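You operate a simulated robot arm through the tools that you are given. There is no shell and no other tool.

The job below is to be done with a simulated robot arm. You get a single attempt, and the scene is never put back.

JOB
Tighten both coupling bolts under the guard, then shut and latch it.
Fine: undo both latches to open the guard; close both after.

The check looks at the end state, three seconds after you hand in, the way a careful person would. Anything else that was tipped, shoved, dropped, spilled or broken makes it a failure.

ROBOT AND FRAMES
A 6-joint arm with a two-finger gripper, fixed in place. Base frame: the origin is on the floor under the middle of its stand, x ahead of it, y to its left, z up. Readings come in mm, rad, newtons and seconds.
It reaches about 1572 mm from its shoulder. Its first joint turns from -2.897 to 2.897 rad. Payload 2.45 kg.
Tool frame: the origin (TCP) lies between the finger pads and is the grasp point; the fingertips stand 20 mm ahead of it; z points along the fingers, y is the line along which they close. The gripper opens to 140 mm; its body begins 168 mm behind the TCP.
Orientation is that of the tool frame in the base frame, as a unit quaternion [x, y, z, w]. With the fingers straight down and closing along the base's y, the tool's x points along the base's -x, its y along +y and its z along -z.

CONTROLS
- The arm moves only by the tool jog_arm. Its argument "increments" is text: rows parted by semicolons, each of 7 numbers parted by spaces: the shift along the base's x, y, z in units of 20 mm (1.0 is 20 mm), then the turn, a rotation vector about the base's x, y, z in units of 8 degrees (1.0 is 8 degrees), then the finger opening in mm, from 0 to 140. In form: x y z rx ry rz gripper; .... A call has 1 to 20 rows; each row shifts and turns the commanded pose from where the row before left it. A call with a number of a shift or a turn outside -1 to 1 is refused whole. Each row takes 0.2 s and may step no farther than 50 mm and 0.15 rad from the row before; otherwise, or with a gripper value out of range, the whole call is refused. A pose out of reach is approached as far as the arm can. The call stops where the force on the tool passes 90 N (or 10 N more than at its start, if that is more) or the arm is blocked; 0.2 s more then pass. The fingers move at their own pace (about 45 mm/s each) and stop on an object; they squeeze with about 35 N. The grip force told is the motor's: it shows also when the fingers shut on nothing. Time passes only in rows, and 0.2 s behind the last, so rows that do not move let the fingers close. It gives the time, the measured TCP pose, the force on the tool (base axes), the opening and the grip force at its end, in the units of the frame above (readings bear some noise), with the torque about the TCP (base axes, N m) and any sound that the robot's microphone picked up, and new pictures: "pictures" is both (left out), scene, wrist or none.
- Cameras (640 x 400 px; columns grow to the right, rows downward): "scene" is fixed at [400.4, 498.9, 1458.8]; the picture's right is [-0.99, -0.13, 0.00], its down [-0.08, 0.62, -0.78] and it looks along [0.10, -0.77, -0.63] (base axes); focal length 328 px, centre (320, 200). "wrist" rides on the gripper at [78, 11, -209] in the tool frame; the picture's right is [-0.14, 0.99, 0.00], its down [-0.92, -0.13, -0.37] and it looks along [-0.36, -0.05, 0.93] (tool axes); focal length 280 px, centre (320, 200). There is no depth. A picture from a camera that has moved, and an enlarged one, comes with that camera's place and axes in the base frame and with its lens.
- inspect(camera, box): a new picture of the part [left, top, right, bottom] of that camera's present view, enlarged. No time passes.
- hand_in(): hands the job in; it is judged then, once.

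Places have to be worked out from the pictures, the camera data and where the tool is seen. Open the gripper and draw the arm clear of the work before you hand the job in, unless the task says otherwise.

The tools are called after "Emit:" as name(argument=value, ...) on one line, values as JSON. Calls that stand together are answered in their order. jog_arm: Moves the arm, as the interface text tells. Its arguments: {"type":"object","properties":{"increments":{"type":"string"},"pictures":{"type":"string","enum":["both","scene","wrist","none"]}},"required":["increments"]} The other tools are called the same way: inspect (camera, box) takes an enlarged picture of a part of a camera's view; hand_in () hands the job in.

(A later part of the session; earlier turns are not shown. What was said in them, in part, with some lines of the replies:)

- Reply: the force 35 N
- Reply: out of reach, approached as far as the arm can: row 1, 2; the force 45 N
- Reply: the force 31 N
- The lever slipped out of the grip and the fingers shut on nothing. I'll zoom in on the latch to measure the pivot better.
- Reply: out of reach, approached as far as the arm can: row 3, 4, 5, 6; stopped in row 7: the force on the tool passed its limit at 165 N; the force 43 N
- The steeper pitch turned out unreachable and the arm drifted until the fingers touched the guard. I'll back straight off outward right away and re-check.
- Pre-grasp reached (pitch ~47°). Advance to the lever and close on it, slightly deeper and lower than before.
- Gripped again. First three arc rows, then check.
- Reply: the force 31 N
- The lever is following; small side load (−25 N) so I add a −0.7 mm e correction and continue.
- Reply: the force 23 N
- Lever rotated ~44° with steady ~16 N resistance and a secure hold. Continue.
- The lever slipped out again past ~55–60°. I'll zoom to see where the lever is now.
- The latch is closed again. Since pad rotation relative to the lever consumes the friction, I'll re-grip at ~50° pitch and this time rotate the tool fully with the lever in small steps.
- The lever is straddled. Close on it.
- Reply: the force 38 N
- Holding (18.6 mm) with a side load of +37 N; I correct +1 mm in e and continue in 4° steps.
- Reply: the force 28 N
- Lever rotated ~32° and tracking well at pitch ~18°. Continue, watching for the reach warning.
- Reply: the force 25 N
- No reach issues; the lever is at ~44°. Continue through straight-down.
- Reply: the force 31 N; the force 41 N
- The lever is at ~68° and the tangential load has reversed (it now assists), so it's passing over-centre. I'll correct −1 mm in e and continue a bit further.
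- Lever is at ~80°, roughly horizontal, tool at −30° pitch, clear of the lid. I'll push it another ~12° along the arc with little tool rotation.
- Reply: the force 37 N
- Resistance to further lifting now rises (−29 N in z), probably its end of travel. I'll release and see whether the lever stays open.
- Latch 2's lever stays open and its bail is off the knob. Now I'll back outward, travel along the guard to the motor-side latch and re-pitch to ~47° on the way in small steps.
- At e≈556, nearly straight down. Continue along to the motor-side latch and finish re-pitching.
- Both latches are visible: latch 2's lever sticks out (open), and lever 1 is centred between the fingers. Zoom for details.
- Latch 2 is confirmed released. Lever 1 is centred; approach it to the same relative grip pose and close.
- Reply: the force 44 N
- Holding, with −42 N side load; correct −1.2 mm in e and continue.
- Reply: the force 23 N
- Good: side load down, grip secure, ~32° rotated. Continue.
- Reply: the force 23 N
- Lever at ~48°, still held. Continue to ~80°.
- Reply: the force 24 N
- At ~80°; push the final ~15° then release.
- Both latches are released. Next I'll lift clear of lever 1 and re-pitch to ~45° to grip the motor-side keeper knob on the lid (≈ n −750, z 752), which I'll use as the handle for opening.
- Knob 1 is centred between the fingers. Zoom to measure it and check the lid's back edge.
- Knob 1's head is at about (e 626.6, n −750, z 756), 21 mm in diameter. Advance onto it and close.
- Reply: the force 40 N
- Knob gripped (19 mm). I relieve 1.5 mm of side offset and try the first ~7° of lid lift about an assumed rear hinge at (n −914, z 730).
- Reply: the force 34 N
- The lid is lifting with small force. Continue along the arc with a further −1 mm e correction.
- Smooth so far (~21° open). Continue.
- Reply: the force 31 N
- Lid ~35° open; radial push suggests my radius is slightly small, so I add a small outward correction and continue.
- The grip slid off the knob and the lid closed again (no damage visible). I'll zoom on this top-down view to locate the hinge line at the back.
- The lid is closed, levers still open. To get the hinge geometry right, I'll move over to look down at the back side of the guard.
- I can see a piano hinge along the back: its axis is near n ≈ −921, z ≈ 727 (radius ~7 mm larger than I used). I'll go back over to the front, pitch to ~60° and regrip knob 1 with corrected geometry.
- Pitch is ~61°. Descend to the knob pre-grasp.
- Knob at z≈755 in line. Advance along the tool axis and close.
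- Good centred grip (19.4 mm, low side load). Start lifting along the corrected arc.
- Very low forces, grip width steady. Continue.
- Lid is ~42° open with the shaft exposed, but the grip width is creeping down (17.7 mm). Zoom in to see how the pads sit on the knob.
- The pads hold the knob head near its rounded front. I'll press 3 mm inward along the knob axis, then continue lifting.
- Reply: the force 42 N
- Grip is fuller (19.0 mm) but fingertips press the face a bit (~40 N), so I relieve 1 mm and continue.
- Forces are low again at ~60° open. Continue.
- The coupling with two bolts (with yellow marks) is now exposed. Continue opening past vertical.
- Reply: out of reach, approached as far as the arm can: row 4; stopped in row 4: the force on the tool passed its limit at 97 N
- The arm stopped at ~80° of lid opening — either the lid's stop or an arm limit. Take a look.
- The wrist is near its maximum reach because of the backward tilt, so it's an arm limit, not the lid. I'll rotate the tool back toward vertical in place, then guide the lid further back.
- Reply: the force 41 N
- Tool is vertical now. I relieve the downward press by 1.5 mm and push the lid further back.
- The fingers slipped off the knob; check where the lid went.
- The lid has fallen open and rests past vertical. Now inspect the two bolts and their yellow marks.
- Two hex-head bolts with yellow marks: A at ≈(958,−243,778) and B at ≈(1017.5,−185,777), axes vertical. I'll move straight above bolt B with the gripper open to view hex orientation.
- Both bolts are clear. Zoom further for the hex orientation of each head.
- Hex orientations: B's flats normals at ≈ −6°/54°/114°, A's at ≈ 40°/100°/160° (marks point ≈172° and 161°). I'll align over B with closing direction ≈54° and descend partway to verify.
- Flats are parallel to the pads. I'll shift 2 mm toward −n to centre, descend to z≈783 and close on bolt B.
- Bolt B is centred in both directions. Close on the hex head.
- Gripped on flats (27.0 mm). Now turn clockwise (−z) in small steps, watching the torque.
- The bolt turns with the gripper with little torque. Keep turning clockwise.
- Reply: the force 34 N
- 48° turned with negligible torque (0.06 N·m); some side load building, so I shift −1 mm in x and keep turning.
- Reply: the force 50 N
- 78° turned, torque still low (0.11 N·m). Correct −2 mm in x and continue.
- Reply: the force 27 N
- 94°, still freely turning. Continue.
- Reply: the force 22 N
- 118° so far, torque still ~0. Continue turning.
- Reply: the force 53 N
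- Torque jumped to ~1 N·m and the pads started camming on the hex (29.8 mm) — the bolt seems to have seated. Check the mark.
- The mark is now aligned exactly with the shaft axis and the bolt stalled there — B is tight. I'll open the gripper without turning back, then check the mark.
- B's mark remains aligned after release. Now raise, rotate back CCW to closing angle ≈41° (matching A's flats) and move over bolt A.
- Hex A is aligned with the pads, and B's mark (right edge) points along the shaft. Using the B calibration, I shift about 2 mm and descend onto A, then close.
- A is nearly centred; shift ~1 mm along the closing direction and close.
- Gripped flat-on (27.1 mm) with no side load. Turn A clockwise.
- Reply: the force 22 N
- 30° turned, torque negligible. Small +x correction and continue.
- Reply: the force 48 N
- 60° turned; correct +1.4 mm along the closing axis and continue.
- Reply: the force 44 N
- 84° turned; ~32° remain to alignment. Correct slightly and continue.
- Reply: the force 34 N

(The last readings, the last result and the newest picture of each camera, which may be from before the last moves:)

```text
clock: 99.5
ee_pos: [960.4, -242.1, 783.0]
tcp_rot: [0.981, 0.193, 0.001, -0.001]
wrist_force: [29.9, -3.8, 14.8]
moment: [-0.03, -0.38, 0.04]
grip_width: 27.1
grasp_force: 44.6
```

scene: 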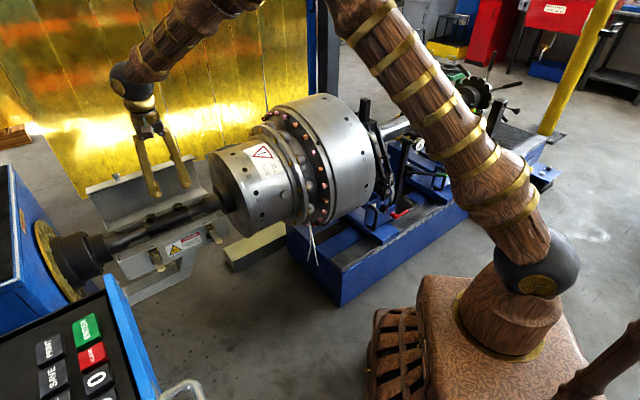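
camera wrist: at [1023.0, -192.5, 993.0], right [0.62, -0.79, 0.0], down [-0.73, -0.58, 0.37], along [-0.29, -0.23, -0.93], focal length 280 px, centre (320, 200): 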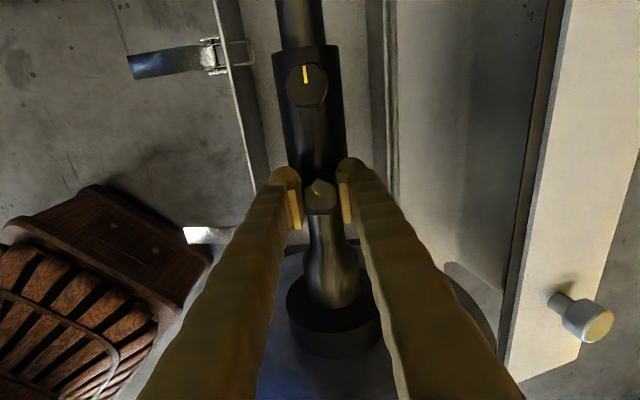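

108°; now the last degrees, expecting the stop around 116°.

Emit:
jog_arm(increments="0.03 0 0.03 0 0 -0.75 10; 0 0 0 0 0 -0.75 10; 0 0 0 0 0 -0.75 10; 0 0 0 0 0 -0.5 10", pictures="wrist")

Emit:
inspect(camera="wrist", box=[250, 130, 390, 240])

```text
clock: 100.5
ee_pos: [960.3, -242.7, 784.3]
tcp_rot: [1.0, 0.001, 0.0, -0.001]
wrist_force: [-5.4, -22.6, 6.8]
moment: [-0.18, 0.17, 0.77]
grip_width: 29.7
grasp_force: 45.0
camera wrist: at [1039.3, -253.3, 992.5], right [-0.13, -0.99, 0.0], down [-0.92, 0.12, 0.37], along [-0.37, 0.05, -0.93], focal length 280 px, centre (320, 200)
```

wrist: 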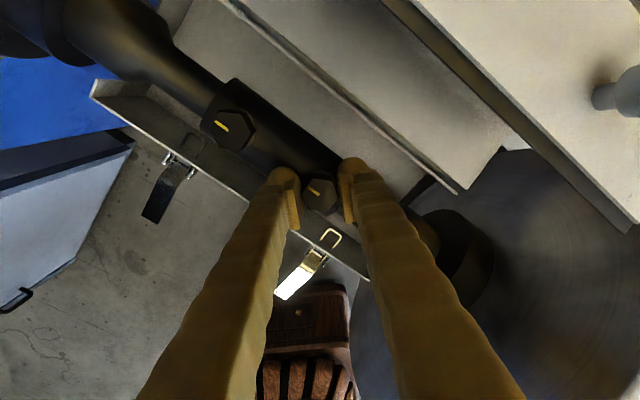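

```text
3.64 times, centred on (320, 185) of wrist
camera zoom: at [1039.3, -253.3, 992.5], right [-0.13, -0.99, 0.0], down [-0.92, 0.12, 0.37], along [-0.37, 0.05, -0.93], focal length 1020 px, centre (320, 254)
```

zoom: 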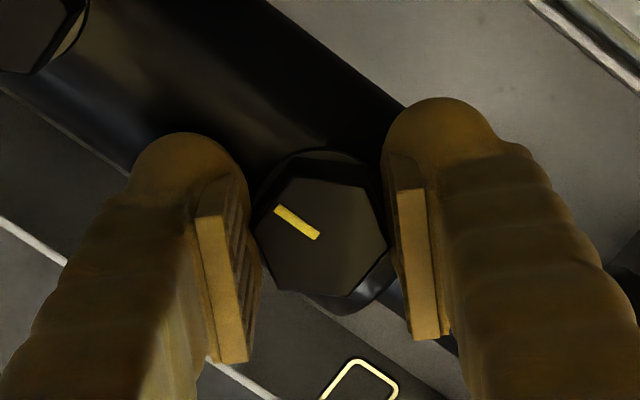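

A has stalled with its mark aligned to the shaft axis (0.77 N·m). Open, raise clear and confirm both marks from above.

Emit:
jog_arm(increments="0 0 0 0 0 0 35; 0 0 0 0 0 0 45; 0 0 0 0 0 0 60; 0 0 0.9 0 0 0 60; 0 0 0.9 0 0 0 60; 0 0 0.9 0 0 0 60; 0 0 0.9 0 0 0 60; 0 0 0.9 0 0 0 60", pictures="wrist")

Emit:
inspect(camera="wrist", box=[220, 80, 380, 200])

```text
clock: 102.3
ee_pos: [961.8, -242.6, 874.0]
tcp_rot: [1.0, 0.003, 0.001, 0.0]
wrist_force: [0.0, 0.0, 0.3]
moment: [0.03, -0.04, -0.03]
grip_width: 60.1
grasp_force: 0.1
camera wrist: at [1040.5, -252.3, 1083.6], right [-0.13, -0.99, 0.0], down [-0.92, 0.12, 0.37], along [-0.36, 0.05, -0.93], focal length 280 px, centre (320, 200)
```

wrist: 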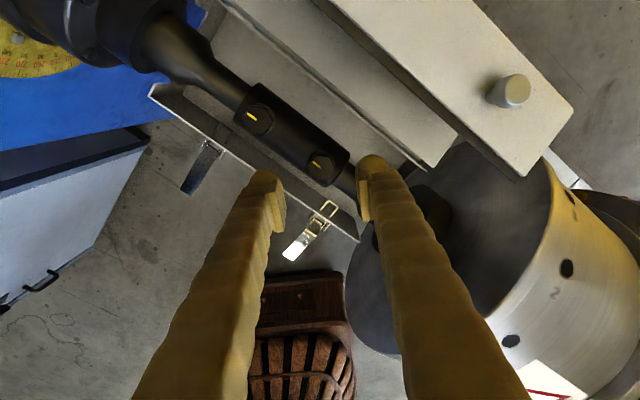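

```text
3.33 times, centred on (300, 140) of wrist
camera zoom: at [1040.5, -252.3, 1083.6], right [-0.13, -0.99, 0.0], down [-0.92, 0.12, 0.37], along [-0.36, 0.05, -0.93], focal length 935 px, centre (387, 400)
```

zoom: 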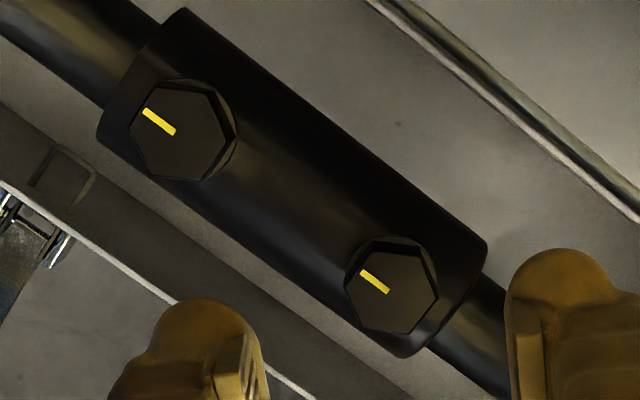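

Both marks look aligned with the shaft. I'll zoom tighter to verify each precisely.

Emit:
inspect(camera="wrist", box=[238, 95, 278, 140])

Emit:
inspect(camera="wrist", box=[298, 142, 340, 190])

```text
8.89 times, centred on (258, 118) of wrist
camera zoom: at [1040.5, -252.3, 1083.6], right [-0.13, -0.99, 0.0], down [-0.92, 0.12, 0.37], along [-0.36, 0.05, -0.93], focal length 2492 px, centre (871, 933)
```

zoom: 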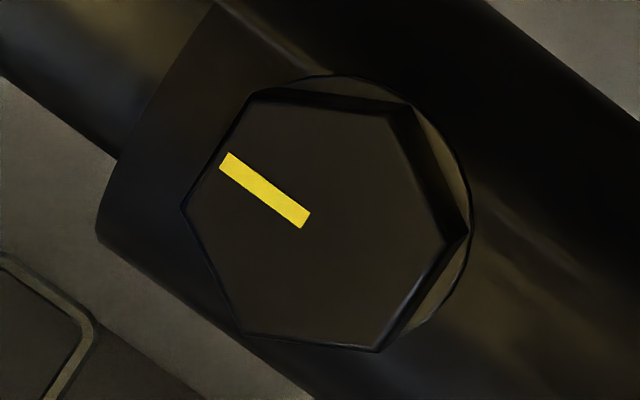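

```text
8.33 times, centred on (319, 166) of wrist
camera zoom: at [1040.5, -252.3, 1083.6], right [-0.13, -0.99, 0.0], down [-0.92, 0.12, 0.37], along [-0.36, 0.05, -0.93], focal length 2337 px, centre (328, 483)
```

zoom: 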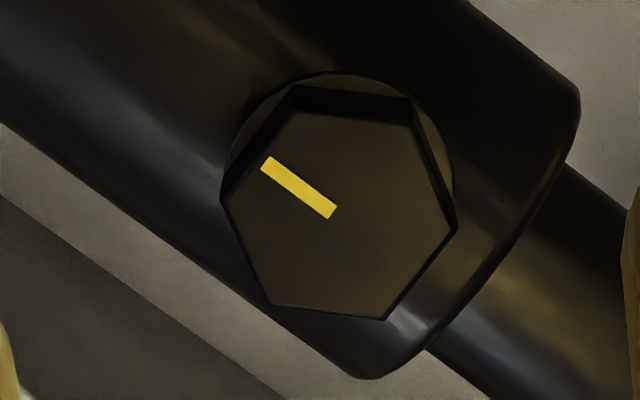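

Both marks are parallel to the shaft axis, so both bolts are seated. Next I'll raise, rotate back to closing along the guard axis, and move above knob 1 on the open lid.

Emit:
jog_arm(increments="0 0 0.9 0 0 0 70; 0 0 0.9 0 0 0 70; 0 0 0.9 0 0 0 70; 0.54 -0.06 0.05 0 0 0.994 70; 0.54 -0.06 0.05 0 0 0.994 70; 0.54 -0.06 0.05 0 0 0.994 70; 0.54 -0.06 0.05 0 0 0.994 70; 0.54 -0.06 0.05 0 0 0.994 70; 0.54 -0.06 0.05 0 0 0.994 70; 0.54 -0.06 0.05 0 0 0.994 70; 0.54 -0.06 0.05 0 0 0.994 70; 0.54 -0.06 0 0 0 0.994 70; 0.54 -0.06 0 0 0 0.994 70; 0.54 -0.06 0 0 0 0.994 70; 0.54 -0.06 0 0 0 0.994 70; 0.54 -0.06 0 0 0 0.994 70; 0.54 -0.06 0 0 0 0.994 70; 0.54 -0.06 0 0 0 0.994 70; 0.54 -0.06 0 0 0 0.994 70; 0.54 -0.06 0 0 0 0.994 70", pictures="both")

Emit:
inspect(camera="wrist", box=[200, 100, 440, 260])

```text
clock: 106.5
ee_pos: [1145.2, -262.1, 936.0]
tcp_rot: [0.378, 0.926, 0.0, -0.002]
wrist_force: [0.2, 0.0, 0.5]
moment: [-0.02, -0.04, -0.03]
grip_width: 70.0
grasp_force: 0.0
camera wrist: at [1098.7, -199.6, 1145.2], right [0.79, 0.61, 0.0], down [0.57, -0.74, 0.37], along [0.22, -0.29, -0.93], focal length 280 px, centre (320, 200)
```

scene: 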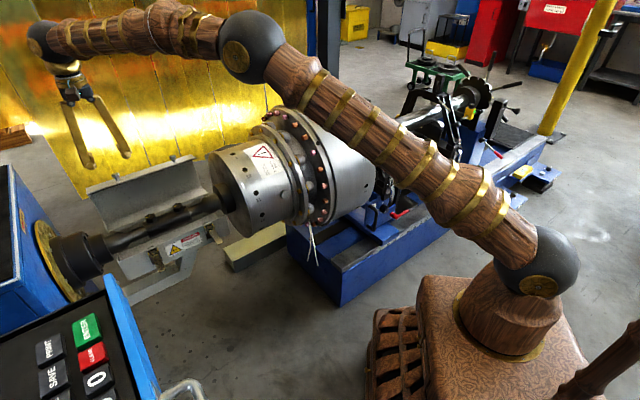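
wrist: 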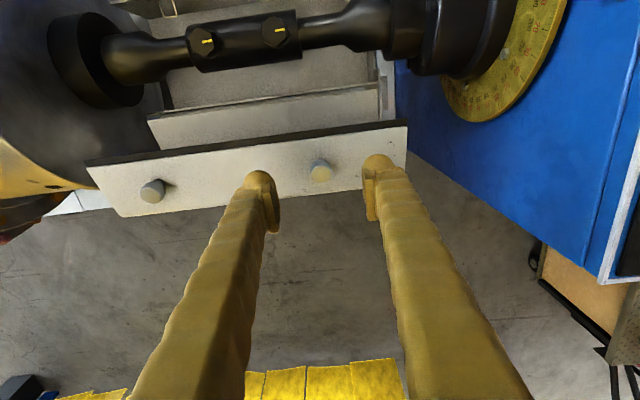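

```text
2.50 times, centred on (320, 180) of wrist
camera zoom: at [1098.7, -199.6, 1145.2], right [0.79, 0.61, 0.0], down [0.57, -0.74, 0.37], along [0.22, -0.29, -0.93], focal length 701 px, centre (320, 250)
```

zoom: 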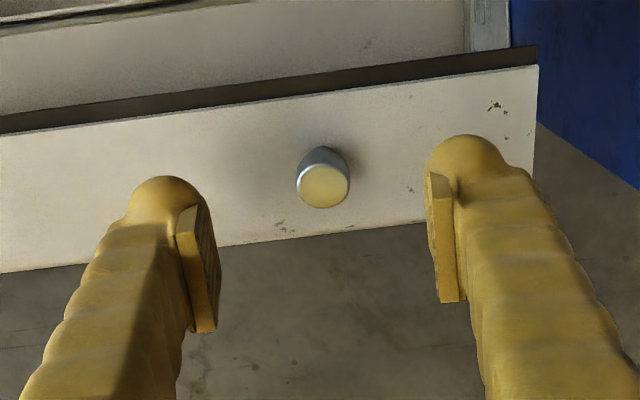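

Lid is ~107° open with knob 1 right below and between the fingers (n≈−995, z≈875). Descend 52 mm and close on the knob.

Emit:
jog_arm(increments="0 0.02 -0.87 0 0 0 70; 0 0 -0.87 0 0 0 70; 0 0 -0.87 0 0 0 70; 0 0 0 0 0 0 50; 0 0 0 0 0 0 30; 0 0 0 0 0 0 15; 0 0 0 0 0 0 5; 0 0 0 0 0 0 0", pictures="wrist")

Emit:
inspect(camera="wrist", box=[240, 120, 400, 250])

```text
clock: 108.3
ee_pos: [1145.3, -261.4, 884.8]
tcp_rot: [0.38, 0.925, 0.001, 0.0]
wrist_force: [8.8, 4.7, -0.8]
moment: [0.05, -0.11, -0.01]
grip_width: 19.4
grasp_force: 39.2
camera wrist: at [1098.9, -198.3, 1093.1], right [0.79, 0.61, 0.0], down [0.57, -0.74, 0.37], along [0.22, -0.29, -0.93], focal length 280 px, centre (320, 200)
```

wrist: 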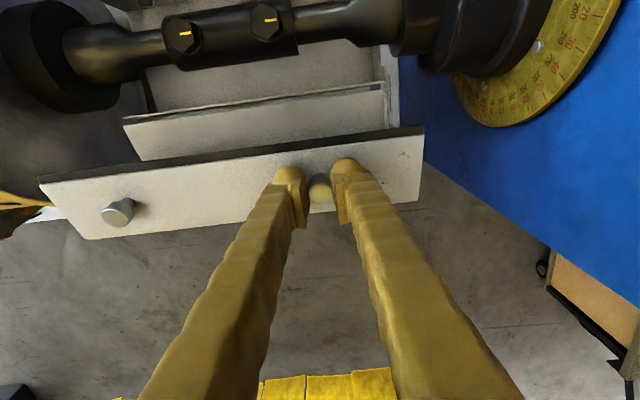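

```text
3.08 times, centred on (320, 185) of wrist
camera zoom: at [1098.9, -198.3, 1093.1], right [0.79, 0.61, 0.0], down [0.57, -0.74, 0.37], along [0.22, -0.29, -0.93], focal length 863 px, centre (320, 246)
```

zoom: 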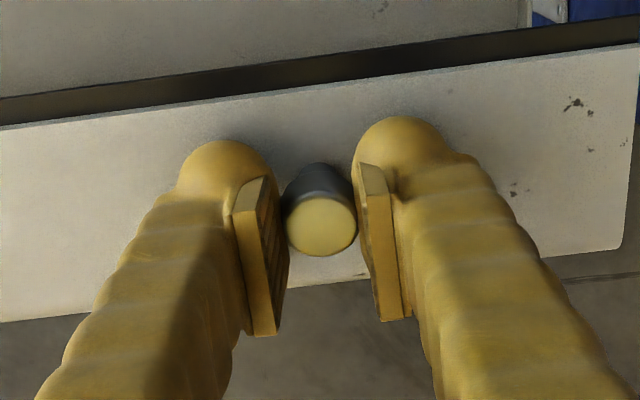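

Deep, centred grip on knob 1. Swing the lid forward along the arc with the tool vertical at first.

Emit:
jog_arm(increments="-0.378 0.378 0.24 0 0 0 0; -0.385 0.385 0.20 0 0 0 0; -0.40 0.40 0.16 0 0 0 0", pictures="none")

```text
clock: 109.1
ee_pos: [1121.8, -237.7, 897.9]
tcp_rot: [0.38, 0.925, 0.0, -0.001]
wrist_force: [19.3, 4.4, 8.6]
moment: [-0.49, -0.79, 0.08]
grip_width: 19.1
grasp_force: 44.4
```

Holding well with small forces. Continue to about 74°.

Emit:
jog_arm(increments="-0.39 0.413 0.125 0 0 0 0; -0.40 0.42 0.08 0 0 0 0; -0.414 0.414 0.04 0 0 0 0; -0.41 0.41 0 0 0 0 0", pictures="wrist")

```text
clock: 110.1
ee_pos: [1089.4, -205.5, 901.1]
tcp_rot: [0.379, 0.925, 0.0, -0.002]
wrist_force: [17.5, 3.5, 14.3]
moment: [-0.86, -1.2, 0.09]
grip_width: 19.6
grasp_force: 44.2
camera wrist: at [1042.6, -142.1, 1110.1], right [0.79, 0.61, 0.0], down [0.57, -0.74, 0.37], along [0.22, -0.29, -0.93], focal length 280 px, centre (320, 200)
```

wrist: 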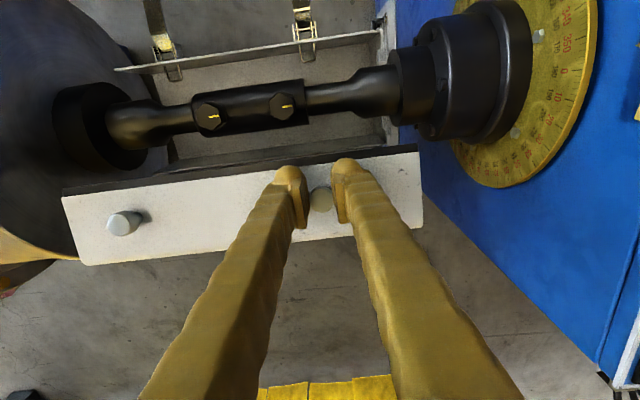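

Lid near 78°. Now track the rotation with the lid as it comes down, 4° per row.

Emit:
jog_arm(increments="-0.431 0.431 -0.04 -0.3536 -0.3536 0 0; -0.428 0.428 -0.08 -0.3536 -0.3536 0 0; -0.421 0.421 -0.125 -0.3536 -0.3536 0 0; -0.414 0.414 -0.165 -0.3536 -0.3536 0 0", pictures="none")

```text
clock: 111.1
ee_pos: [1054.4, -170.5, 892.1]
tcp_rot: [0.376, 0.917, -0.054, 0.127]
wrist_force: [6.0, 9.3, 2.6]
moment: [0.26, 0.14, 0.21]
grip_width: 19.2
grasp_force: 44.1
```

Emit:
jog_arm(increments="-0.403 0.403 -0.21 -0.3536 -0.3536 0 0; -0.393 0.393 -0.245 -0.3536 -0.3536 0 0; -0.382 0.382 -0.28 -0.3536 -0.3536 0 0; -0.364 0.364 -0.32 -0.3536 -0.3536 0 0", pictures="wrist")

```text
clock: 112.1
ee_pos: [1023.8, -140.7, 870.5]
tcp_rot: [0.364, 0.89, -0.106, 0.253]
wrist_force: [13.8, 9.6, -7.1]
moment: [0.18, 0.08, 0.28]
grip_width: 19.2
grasp_force: 44.1
camera wrist: at [907.9, -7.5, 1006.9], right [0.78, 0.62, 0.07], down [0.33, -0.5, 0.8], along [0.53, -0.6, -0.6], focal length 280 px, centre (320, 200)
```

wrist: 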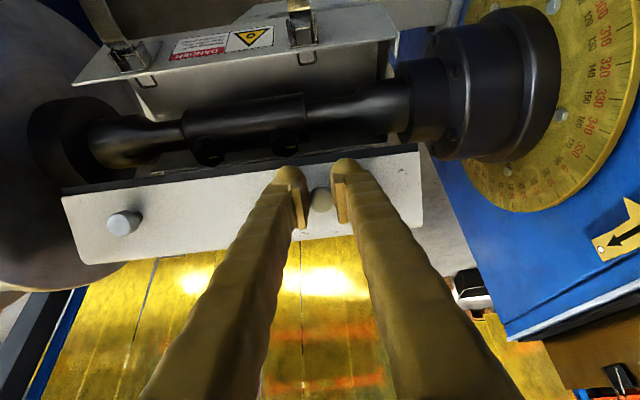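

Lid at ~47° and securely held. Continue lowering.

Emit:
jog_arm(increments="-0.35 0.35 -0.36 -0.3536 -0.3536 0 0; -0.329 0.329 -0.385 -0.3536 -0.3536 0 0; -0.311 0.311 -0.425 -0.3536 -0.3536 0 0; -0.29 0.29 -0.45 -0.3536 -0.3536 0 0", pictures="none")

Emit:
jog_arm(increments="-0.265 0.265 -0.475 -0.3536 -0.3536 0 0; -0.24 0.24 -0.505 -0.3536 -0.3536 0 0; -0.216 0.216 -0.525 -0.3536 -0.3536 0 0", pictures="wrist")

```text
clock: 113.1
ee_pos: [997.7, -115.4, 839.5]
tcp_rot: [0.347, 0.845, -0.157, 0.374]
wrist_force: [-3.8, 18.6, 11.8]
moment: [0.02, 0.08, 0.26]
grip_width: 19.0
grasp_force: 43.9
```

```text
clock: 113.9
ee_pos: [983.0, -101.1, 809.2]
tcp_rot: [0.327, 0.802, -0.192, 0.461]
wrist_force: [0.0, 28.2, 6.1]
moment: [0.09, 0.21, 0.33]
grip_width: 19.2
grasp_force: 44.1
camera wrist: at [836.7, 63.3, 845.7], right [0.75, 0.66, 0.11], down [0.02, -0.19, 0.98], along [0.66, -0.73, -0.15], focal length 280 px, centre (320, 200)
```

wrist: 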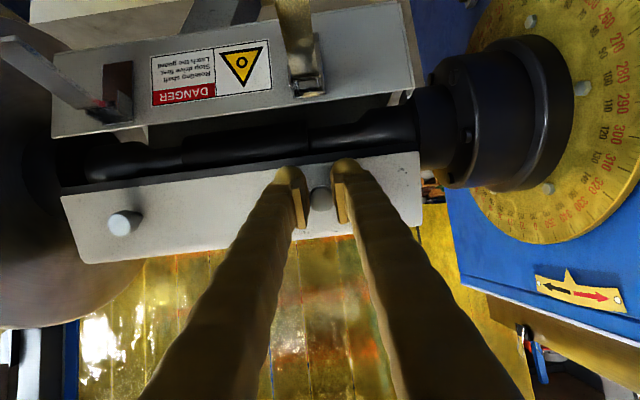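

Lid at ~18°. Lower the last degrees gently.

Emit:
jog_arm(increments="-0.191 0.181 -0.545 -0.27 -0.27 0 0; -0.163 0.153 -0.56 -0.27 -0.27 0 0", pictures="none")

Emit:
jog_arm(increments="-0.134 0.134 -0.58 -0.27 -0.27 0 0; -0.106 0.106 -0.55 -0.2 -0.2 0 0", pictures="wrist")

```text
clock: 114.5
ee_pos: [976.5, -93.3, 786.4]
tcp_rot: [0.318, 0.776, -0.21, 0.503]
wrist_force: [9.4, 33.5, 3.9]
moment: [-0.18, -0.01, 0.48]
grip_width: 19.2
grasp_force: 44.3
```

```text
clock: 115.1
ee_pos: [972.1, -88.0, 763.4]
tcp_rot: [0.308, 0.752, -0.225, 0.538]
wrist_force: [14.9, 28.2, 0.6]
moment: [-0.16, 0.05, 0.46]
grip_width: 19.4
grasp_force: 44.3
camera wrist: at [822.9, 77.1, 756.0], right [0.73, 0.67, 0.12], down [-0.12, -0.05, 0.99], along [0.67, -0.74, 0.05], focal length 280 px, centre (320, 200)
```

wrist: 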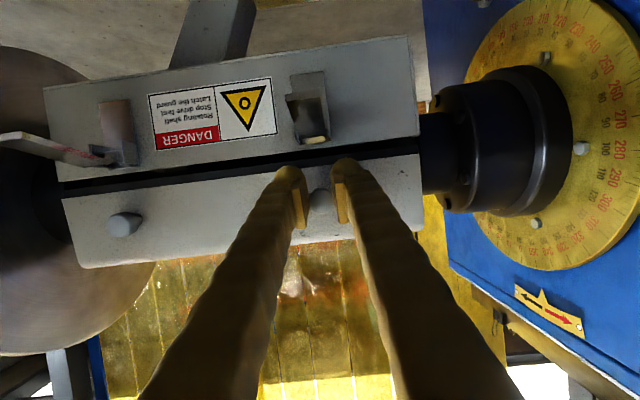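

A small gap remains. Continue lowering in small steps until contact.

Emit:
jog_arm(increments="-0.03 0.01 -0.25 -0.1 -0.1 0 0; -0.03 0.01 -0.25 -0.1 -0.1 0 0", pictures="wrist")

```text
clock: 115.7
ee_pos: [971.0, -88.6, 753.6]
tcp_rot: [0.303, 0.742, -0.23, 0.553]
wrist_force: [-2.2, 45.4, 5.2]
moment: [-0.45, -0.23, 0.53]
grip_width: 19.5
grasp_force: 44.4
camera wrist: at [822.1, 77.6, 737.9], right [0.73, 0.68, 0.12], down [-0.15, -0.02, 0.99], along [0.67, -0.74, 0.09], focal length 280 px, centre (320, 200)
```

wrist: 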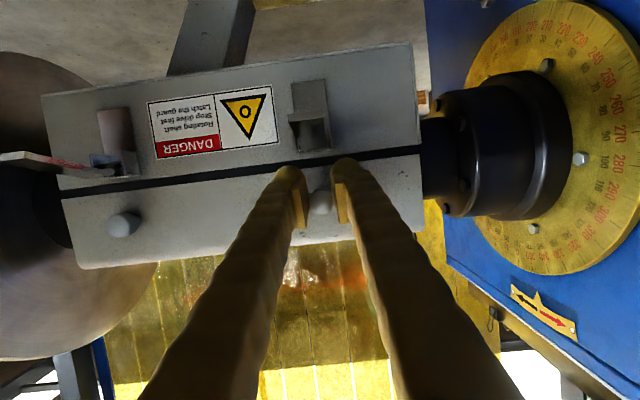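

Gap narrowing. Continue down with a small outward relief.

Emit:
jog_arm(increments="0 0.06 -0.2 -0.05 -0.05 0 0; 0 0.03 -0.2 0 0 0 0", pictures="wrist")

```text
clock: 116.3
ee_pos: [971.0, -87.7, 746.2]
tcp_rot: [0.303, 0.738, -0.234, 0.556]
wrist_force: [-2.4, 24.9, 6.5]
moment: [-1.03, -0.9, 0.26]
grip_width: 19.8
grasp_force: 44.7
camera wrist: at [822.5, 78.1, 728.5], right [0.73, 0.67, 0.13], down [-0.16, -0.01, 0.99], along [0.67, -0.74, 0.1], focal length 280 px, centre (320, 200)
```

wrist: 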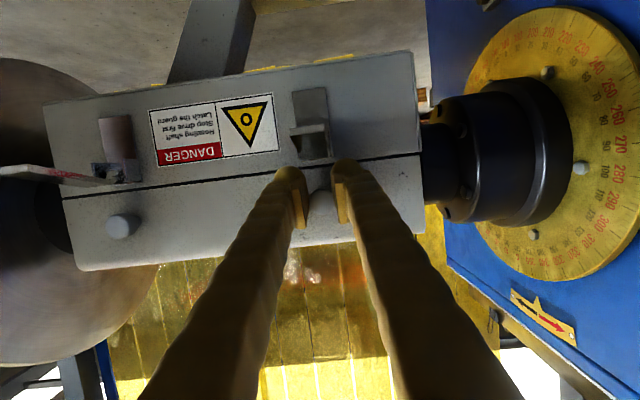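

The seam is closed. Release the knob and back straight out.

Emit:
jog_arm(increments="0 0 0 0 0 0 30; 0 0 0 0 0 0 50; 0 0 0 0 0 0 70; -0.6 0.6 0.25 0 0 0 70; -0.6 0.6 0.25 0 0 0 70; -0.6 0.6 0.25 0 0 0 70; -0.6 0.6 0.25 0 0 0 70; -0.6 0.6 0.25 0 0 0 70", pictures="both")

Emit:
inspect(camera="wrist", box=[80, 60, 440, 280])

```text
clock: 118.1
ee_pos: [912.4, -26.8, 772.2]
tcp_rot: [0.303, 0.738, -0.233, 0.556]
wrist_force: [0.4, 0.8, -0.6]
moment: [-0.03, -0.02, 0.01]
grip_width: 70.0
grasp_force: 0.0
camera wrist: at [762.7, 138.3, 753.5], right [0.73, 0.68, 0.13], down [-0.16, -0.01, 0.99], along [0.67, -0.74, 0.1], focal length 280 px, centre (320, 200)
```

scene: 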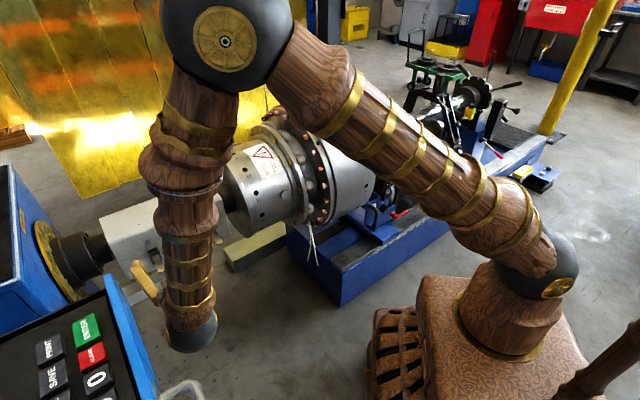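
wrist: 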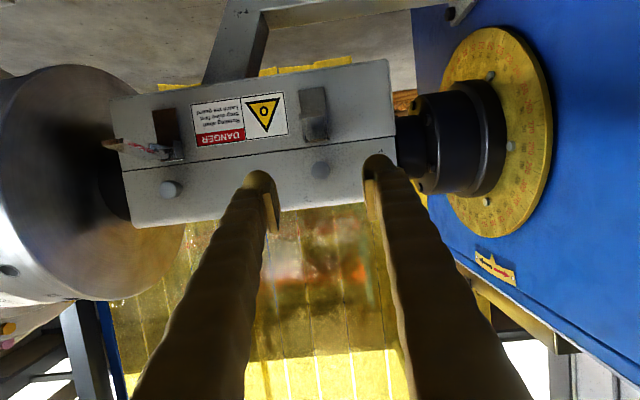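

```text
1.78 times, centred on (260, 170) of wrist
camera zoom: at [762.7, 138.3, 753.5], right [0.73, 0.68, 0.13], down [-0.16, -0.01, 0.99], along [0.67, -0.74, 0.1], focal length 498 px, centre (427, 253)
```

zoom: 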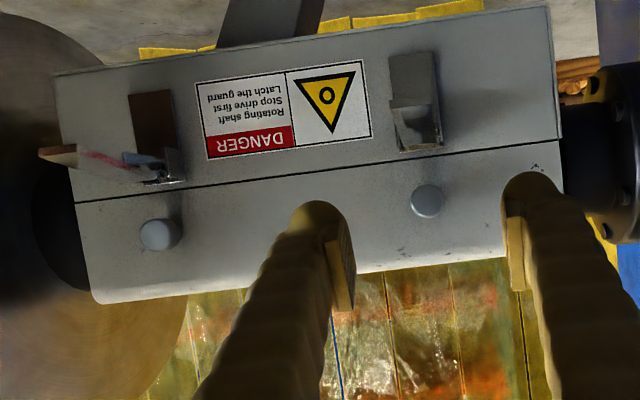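

The lid is closed and seated. Now I'll relatch: close the fingers, re-pitch to ~45°, and push lever 1 down from above with one fingertip.

Emit:
jog_arm(increments="0 0 0 0.685 0.685 0 0; 0 0 0 0.685 0.685 0 0; 0.4 -0.1 0 0.685 0.685 0 0; 0.5 -0.3 0 0.685 0.685 0 0; 0.5 -0.35 0.05 0 0 0 0; 0.58 -0.36 0.05 0 0 0 0; 0 0 0 0 0 0 0", pictures="wrist")

Emit:
inspect(camera="wrist", box=[230, 80, 410, 240])

```text
clock: 119.7
ee_pos: [951.0, -47.6, 773.3]
tcp_rot: [0.352, 0.861, -0.142, 0.339]
wrist_force: [-0.1, 0.6, -0.5]
moment: [0.03, 0.0, 0.0]
grip_width: 0.2
grasp_force: 29.3
camera wrist: at [818.0, 100.7, 872.1], right [0.77, 0.63, 0.09], down [0.21, -0.38, 0.9], along [0.6, -0.67, -0.43], focal length 280 px, centre (320, 200)
```

wrist: 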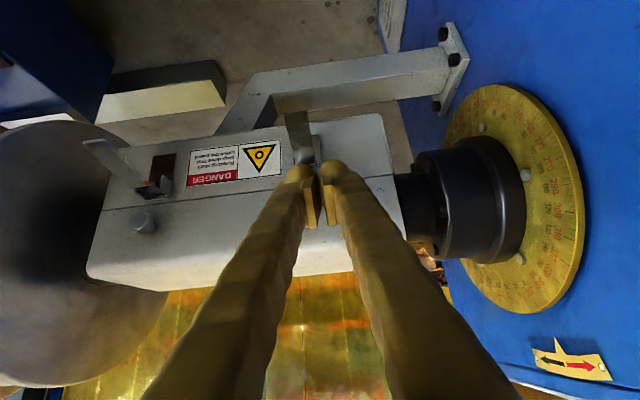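

```text
2.50 times, centred on (320, 160) of wrist
camera zoom: at [818.0, 100.7, 872.1], right [0.77, 0.63, 0.09], down [0.21, -0.38, 0.9], along [0.6, -0.67, -0.43], focal length 701 px, centre (320, 300)
```

zoom: 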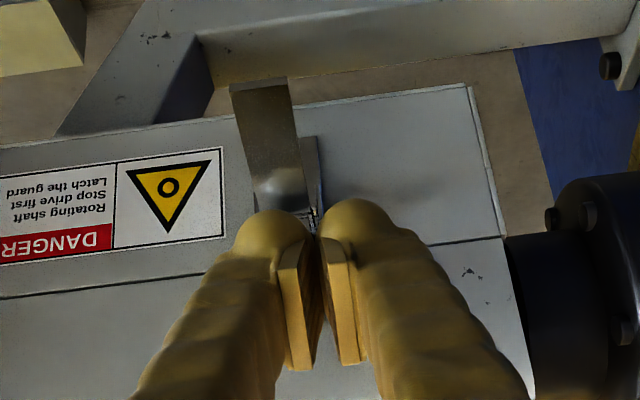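

The −e fingertip is roughly over lever 1, which sticks out near horizontal. Push it down along its arc.

Emit:
jog_arm(increments="-0.106 0.106 -0.65 0 0 0 0; -0.106 0.106 -0.65 0 0 0 0; -0.078 0.078 -0.6 0 0 0 0; -0.134 0.134 -0.65 0 0 0 0; -0.042 0.042 -0.6 0 0 0 0", pictures="wrist")

Emit:
inspect(camera="wrist", box=[230, 100, 410, 260])

```text
clock: 120.9
ee_pos: [942.8, -38.5, 710.2]
tcp_rot: [0.352, 0.861, -0.142, 0.339]
wrist_force: [-1.0, -0.1, 1.0]
moment: [0.01, -0.04, 0.01]
grip_width: 0.1
grasp_force: 29.9
camera wrist: at [808.7, 110.0, 809.6], right [0.77, 0.63, 0.09], down [0.21, -0.38, 0.9], along [0.6, -0.67, -0.43], focal length 280 px, centre (320, 200)
```

wrist: 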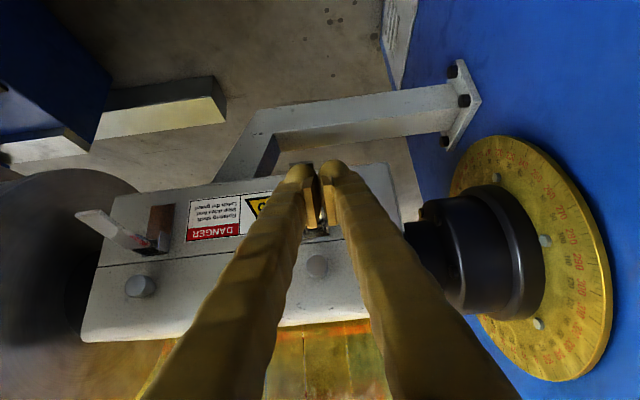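

```text
2.50 times, centred on (320, 180) of wrist
camera zoom: at [808.7, 110.0, 809.6], right [0.77, 0.63, 0.09], down [0.21, -0.38, 0.9], along [0.6, -0.67, -0.43], focal length 701 px, centre (320, 250)
```

zoom: 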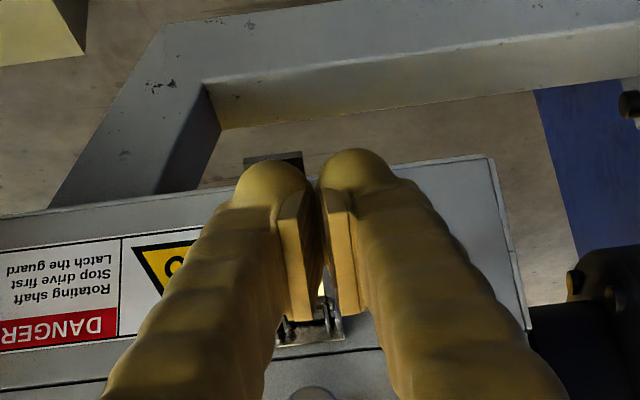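

The lever is following the fingertip down with little force. Continue the arc down and inward.

Emit:
jog_arm(increments="-0.035 0.035 -0.425 0 0 0 0; 0.074 -0.074 -0.41 0 0 0 0; 0.074 -0.074 -0.41 0 0 0 0; 0.147 -0.147 -0.375 0 0 0 0; 0.147 -0.147 -0.375 0 0 0 0; 0.21 -0.21 -0.31 0 0 0 0; 0.21 -0.21 -0.31 0 0 0 0", pictures="wrist")

Emit:
inspect(camera="wrist", box=[230, 120, 410, 300])

```text
clock: 122.5
ee_pos: [957.1, -55.6, 657.9]
tcp_rot: [0.352, 0.861, -0.141, 0.339]
wrist_force: [-0.7, 0.2, -0.4]
moment: [-0.02, 0.02, -0.02]
grip_width: 0.1
grasp_force: 29.4
camera wrist: at [825.2, 93.4, 756.8], right [0.77, 0.63, 0.09], down [0.21, -0.38, 0.9], along [0.6, -0.67, -0.43], focal length 280 px, centre (320, 200)
```

wrist: 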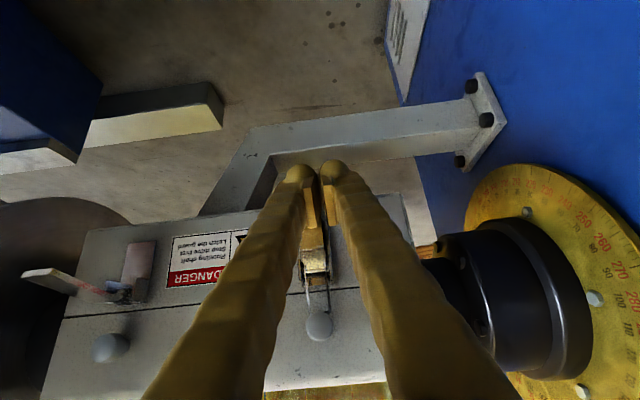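

```text
2.22 times, centred on (320, 210) of wrist
camera zoom: at [825.2, 93.4, 756.8], right [0.77, 0.63, 0.09], down [0.21, -0.38, 0.9], along [0.6, -0.67, -0.43], focal length 623 px, centre (320, 178)
```

zoom: 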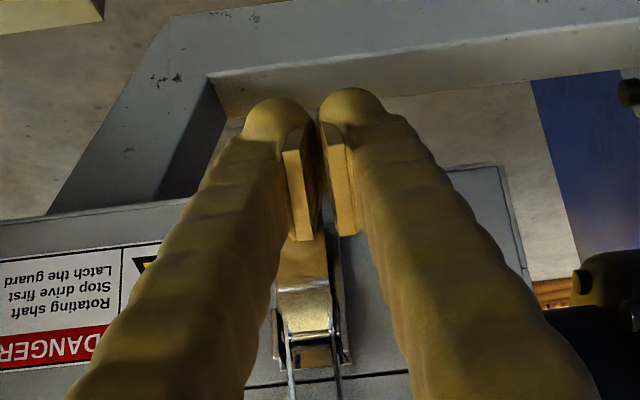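

The bail is back over knob 1 and the lever looks snapped down. Press gently inward to make sure it's fully home.

Emit:
jog_arm(increments="0.168 -0.168 -0.155 0 0 0 0; 0.168 -0.168 -0.155 0 0 0 0; 0.12 -0.12 -0.08 0 0 0 0", pictures="none")

```text
clock: 123.3
ee_pos: [965.8, -63.0, 649.7]
tcp_rot: [0.352, 0.861, -0.142, 0.338]
wrist_force: [-51.2, 45.2, 19.2]
moment: [-0.57, -0.19, -0.76]
grip_width: 0.0
grasp_force: 28.5
```

Firm contact (68 N) — lever 1 is fully home. Back off and look.

Emit:
jog_arm(increments="-0.4 0.4 0 0 0 0 0; -0.6 0.6 0.2 0 0 0 0; -0.6 0.6 0.3 0 0 0 0; -0.6 0.6 0.4 0 0 0 0; -0.6 0.6 0.6 0 0 0 0; 0 0 0.6 0 0 0 0", pictures="wrist")

Emit:
inspect(camera="wrist", box=[100, 80, 400, 260])

```text
clock: 124.7
ee_pos: [909.6, -10.3, 691.9]
tcp_rot: [0.354, 0.86, -0.142, 0.34]
wrist_force: [0.6, 0.1, 0.4]
moment: [-0.01, -0.02, -0.01]
grip_width: 0.0
grasp_force: 29.6
camera wrist: at [777.7, 139.6, 791.5], right [0.77, 0.63, 0.09], down [0.21, -0.38, 0.9], along [0.6, -0.67, -0.43], focal length 280 px, centre (320, 200)
```

wrist: 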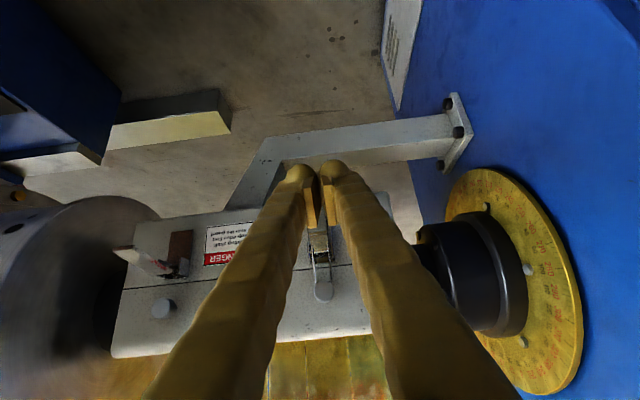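

```text
2.13 times, centred on (250, 170) of wrist
camera zoom: at [777.7, 139.6, 791.5], right [0.77, 0.63, 0.09], down [0.21, -0.38, 0.9], along [0.6, -0.67, -0.43], focal length 598 px, centre (469, 264)
```

zoom: 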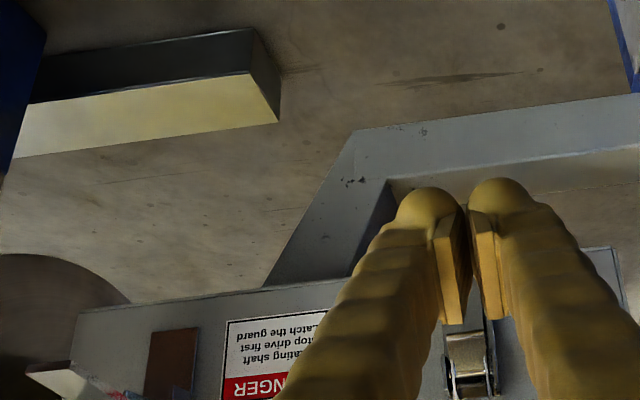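

Lever 1 is latched. Now move above lever 2 in the same manner.

Emit:
jog_arm(increments="0 0 0.98 0 0 0 0; 0 0 0.98 0 0 0 0; 0 0 0.98 0 0 0 0; 0 0 0.98 0 0 0 0; 0 0 0.98 0 0 0 0; -0.687 -0.687 0 0 0 0 0; -0.687 -0.687 0 0 0 0 0; -0.687 -0.687 0 0 0 0 0; -0.687 -0.687 0 0 0 0 0; -0.687 -0.687 0 0 0 0 0; -0.687 -0.687 0 0 0 0 0; -0.687 -0.687 0 0 0 0 0; -0.687 -0.687 0 0 0 0 0; -0.687 -0.687 0 0 0 0 0; 0.654 -0.654 -0.28 0 0 0 0; 0.654 -0.654 -0.28 0 0 0 0; 0.654 -0.654 -0.28 0 0 0 0; 0 0 0 0 0 0 0", pictures="wrist")

Emit:
inspect(camera="wrist", box=[230, 80, 410, 240])

```text
clock: 128.5
ee_pos: [825.7, -170.8, 774.0]
tcp_rot: [0.353, 0.86, -0.143, 0.338]
wrist_force: [0.0, 0.0, 0.0]
moment: [0.03, 0.0, 0.02]
grip_width: 0.1
grasp_force: 29.7
camera wrist: at [693.5, -22.2, 873.1], right [0.77, 0.63, 0.09], down [0.21, -0.38, 0.9], along [0.6, -0.67, -0.43], focal length 280 px, centre (320, 200)
```

wrist: 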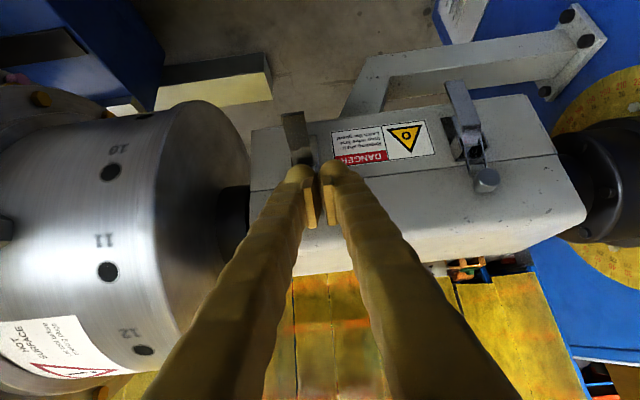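

```text
2.50 times, centred on (320, 160) of wrist
camera zoom: at [693.5, -22.2, 873.1], right [0.77, 0.63, 0.09], down [0.21, -0.38, 0.9], along [0.6, -0.67, -0.43], focal length 701 px, centre (320, 300)
```

zoom: 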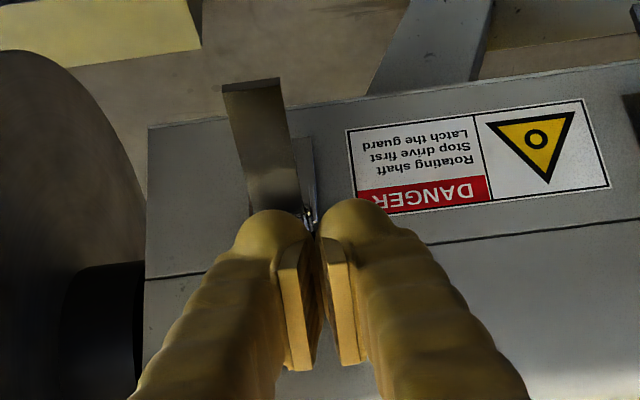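

Lever 1 is visibly latched; lever 2 is under the −e fingertip. Push it down the same way.

Emit:
jog_arm(increments="-0.176 0.036 -0.65 0 0 0 0; -0.106 0.106 -0.65 0 0 0 0; -0.078 0.078 -0.6 0 0 0 0; -0.134 0.134 -0.65 0 0 0 0; -0.042 0.042 -0.6 0 0 0 0; -0.035 0.035 -0.425 0 0 0 0; 0.074 -0.074 -0.41 0 0 0 0; 0.074 -0.074 -0.41 0 0 0 0", pictures="wrist")

```text
clock: 130.3
ee_pos: [818.2, -167.2, 685.1]
tcp_rot: [0.352, 0.861, -0.143, 0.339]
wrist_force: [-0.5, -0.6, 0.0]
moment: [0.01, 0.0, -0.03]
grip_width: 0.0
grasp_force: 29.5
camera wrist: at [685.9, -17.2, 784.0], right [0.77, 0.63, 0.09], down [0.21, -0.38, 0.9], along [0.6, -0.67, -0.43], focal length 280 px, centre (320, 200)
```

wrist: 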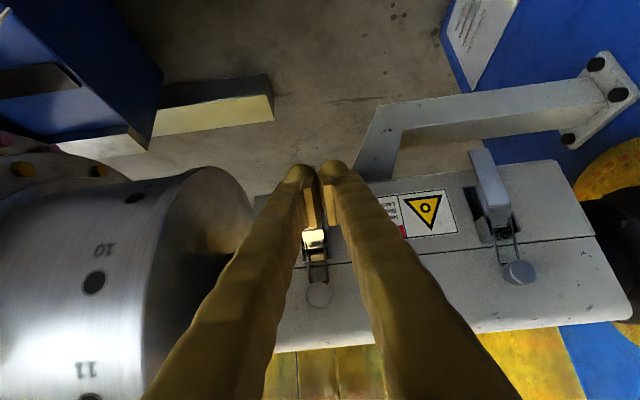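

The bail is over knob 2 already; follow through and press the lever home.

Emit:
jog_arm(increments="0.147 -0.147 -0.375 0 0 0 0; 0.147 -0.147 -0.375 0 0 0 0; 0.21 -0.21 -0.31 0 0 0 0; 0.21 -0.21 -0.31 0 0 0 0; 0.168 -0.168 -0.155 0 0 0 0; 0.168 -0.168 -0.155 0 0 0 0; 0.1 -0.1 -0.07 0 0 0 0", pictures="none")

```text
clock: 131.9
ee_pos: [840.6, -186.6, 649.5]
tcp_rot: [0.352, 0.861, -0.141, 0.338]
wrist_force: [-35.5, 49.2, 15.4]
moment: [-0.46, -0.14, -0.36]
grip_width: 0.2
grasp_force: 29.9
```

Firm contact (~60 N): lever 2 is home. Back off outward and up, then check both latches.

Emit:
jog_arm(increments="-0.4 0.4 0 0 0 0 0; -0.6 0.6 0.2 0 0 0 0; -0.6 0.6 0.3 0 0 0 0; -0.6 0.6 0.5 0 0 0 0; 0 0 0.9 0 0 0 60; 0 0 0.9 0 0 0 100; 0 0 0.9 0 0 0 140; 0.5 0.5 0.9 0 0 0 140; 0.5 0.5 0.9 0 0 0 140; 0.5 0.5 0.5 0 0 0 140; 0.5 0.5 0 0 0 0 140; 0.5 0.5 0 0 0 0 140", pictures="both")

Emit:
inspect(camera="wrist", box=[220, 130, 440, 270])

Emit:
inspect(camera="scene", box=[80, 170, 260, 310])

```text
clock: 134.5
ee_pos: [847.4, -96.4, 771.0]
tcp_rot: [0.353, 0.86, -0.142, 0.34]
wrist_force: [-0.4, 0.4, 0.2]
moment: [-0.03, -0.01, -0.01]
grip_width: 140.0
grasp_force: 0.0
camera wrist: at [715.2, 53.7, 870.0], right [0.77, 0.63, 0.09], down [0.21, -0.38, 0.9], along [0.6, -0.67, -0.43], focal length 280 px, centre (320, 200)
```

scene: 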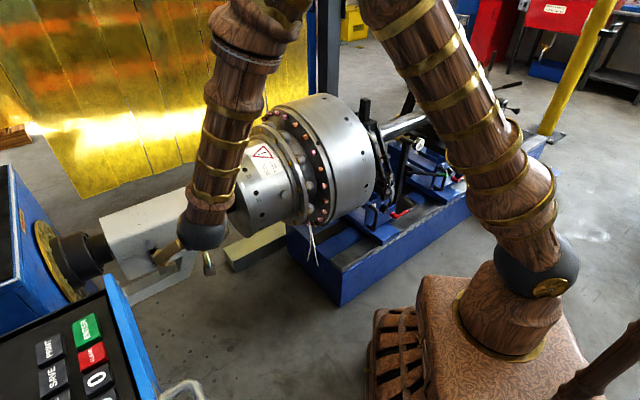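
wrist: 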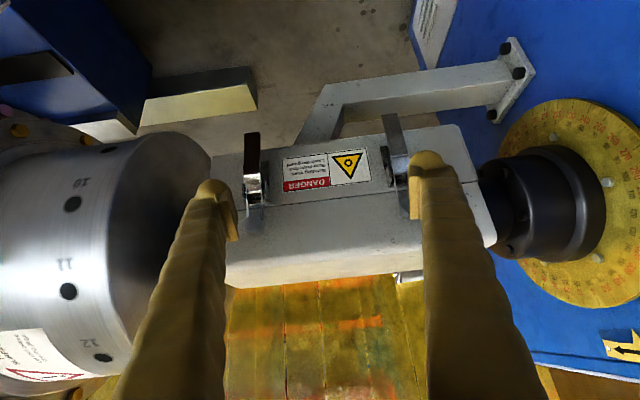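

```text
2.86 times, centred on (330, 200) of wrist
camera zoom: at [715.2, 53.7, 870.0], right [0.77, 0.63, 0.09], down [0.21, -0.38, 0.9], along [0.6, -0.67, -0.43], focal length 801 px, centre (291, 200)
```

zoom: 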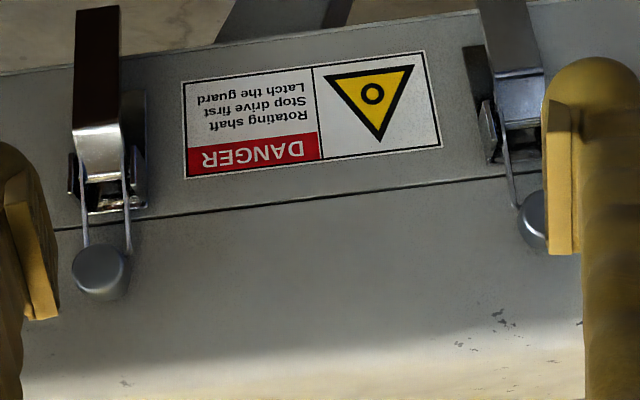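

```text
2.86 times, centred on (170, 240) of scene
camera zoom: at [400.4, 498.9, 1458.8], right [-0.99, -0.13, 0.0], down [-0.08, 0.62, -0.78], along [0.1, -0.77, -0.63], focal length 938 px, centre (749, 86)
```

zoom: 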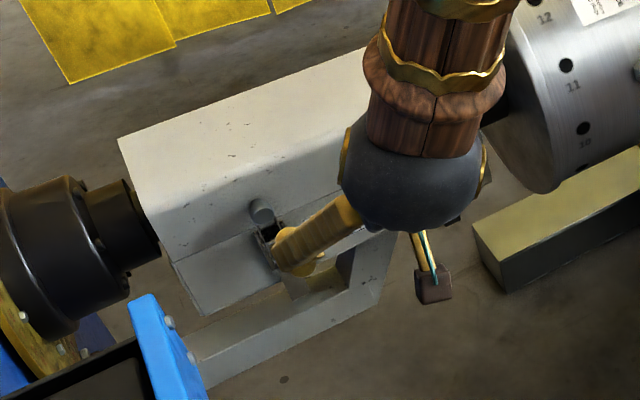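

Both latches show the bail over the knob and the lever down. Retract the arm up and away, gripper open, and verify from the scene camera.

Emit:
jog_arm(increments="-0.4 0.4 0.5 0 0 0 140; -0.4 0.4 0.8 0 0 0 140; -0.4 0.4 0.9 0 0 0 140; -0.4 0.4 0.9 0 0 0 140; -0.4 0.4 0.9 0 0 0 140; -0.4 0.3 0.9 0 0 0 140; -0.4 0.3 0.9 0 0 0 140; -0.4 0.2 0.9 0 0 0 140; -0.4 0.1 0.9 0 0 0 140; -0.4 0 0.9 0 0 0 140; -0.4 0 0.9 0 0 0 140; -0.4 0 0.9 0 0 0 140; -0.4 0 0.9 0 0 0 140; -0.4 0 0.9 0 0 0 140", pictures="both")

Emit:
inspect(camera="scene", box=[80, 170, 260, 310])

Emit:
inspect(camera="wrist", box=[200, 60, 520, 260])

```text
clock: 137.5
ee_pos: [735.6, -38.2, 1014.1]
tcp_rot: [0.353, 0.86, -0.142, 0.339]
wrist_force: [-0.5, 1.3, 0.1]
moment: [-0.01, -0.01, -0.02]
grip_width: 140.0
grasp_force: 0.0
camera wrist: at [602.5, 111.7, 1112.1], right [0.77, 0.63, 0.09], down [0.21, -0.38, 0.9], along [0.6, -0.67, -0.43], focal length 280 px, centre (320, 200)
```

scene: 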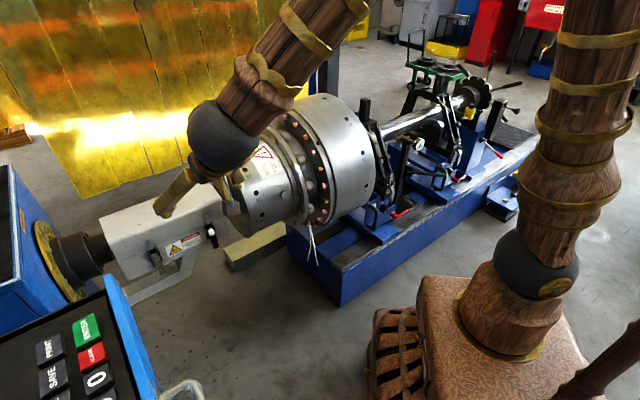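
wrist: 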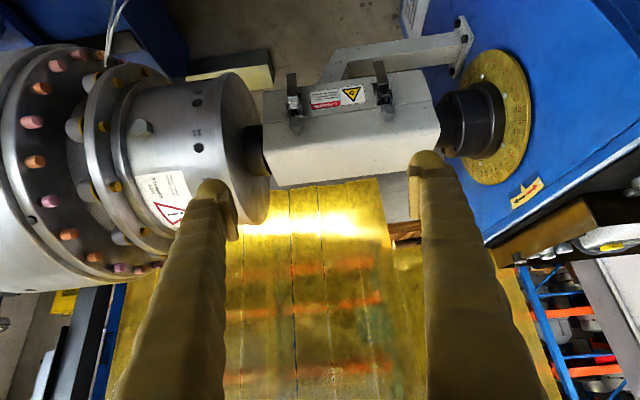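

```text
2.86 times, centred on (170, 240) of scene
camera zoom: at [400.4, 498.9, 1458.8], right [-0.99, -0.13, 0.0], down [-0.08, 0.62, -0.78], along [0.1, -0.77, -0.63], focal length 938 px, centre (749, 86)
```

zoom: 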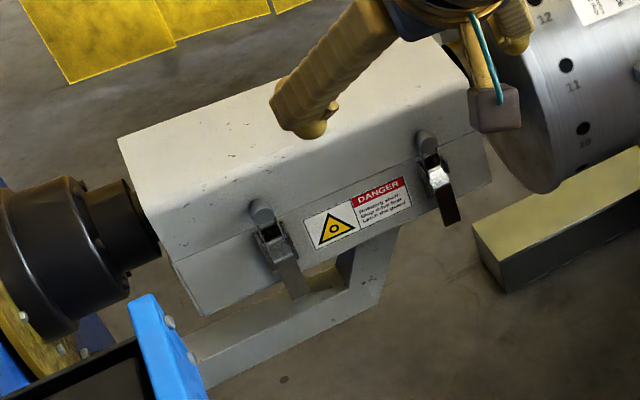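

```text
2.00 times, centred on (360, 160) of wrist
camera zoom: at [602.5, 111.7, 1112.1], right [0.77, 0.63, 0.09], down [0.21, -0.38, 0.9], along [0.6, -0.67, -0.43], focal length 561 px, centre (240, 280)
```

zoom: 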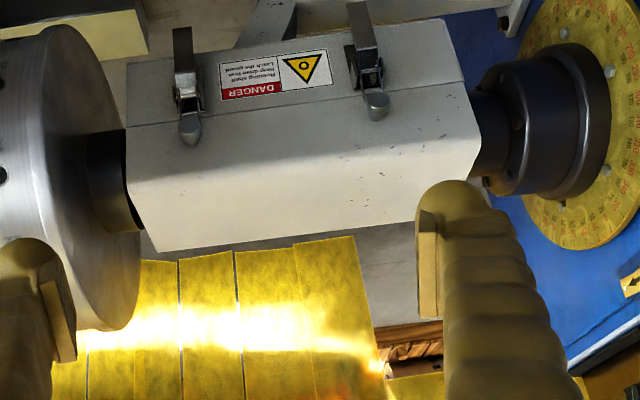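

The guard is shut, both latch levers look just as they did at the start (bails over the knobs), both bolts were turned to their stops, and the arm is clear with the gripper open. Handing in.

Emit:
hand_in()

```text
The job is handed in.
```

Both coupling bolts are tightened, and the guard is shut with both latches closed. The job is handed in, and I haven't seen the check's verdict.

- **Bolts:** I turned each one clockwise to its stop. Torque rose to about 1.0 N·m on the motor-side bolt and 0.8 N·m on the drum-side bolt. On both, the yellow mark now lines up with the shaft.
- **Guard and latches:** The lid is seated on its seam. Both levers are pressed down with their wire loops over the lid knobs, as they were at the start.
- **Arm:** The gripper is open and the arm is clear of the work.

Three things went wrong along the way; I saw no damage from them in the pictures:
- **Contact with the guard:** While I was undoing the first latch, the arm drifted off course and pressed its fingers against the guard front, peaking at 165 N before it stopped.
- **Lid dropped shut:** On the first try at opening, the gripper slipped off the lid knob and the lid fell closed from partway open.
- **Lid fell open:** On the second try the grip slipped again past vertical, and the lid fell back to its open stop.
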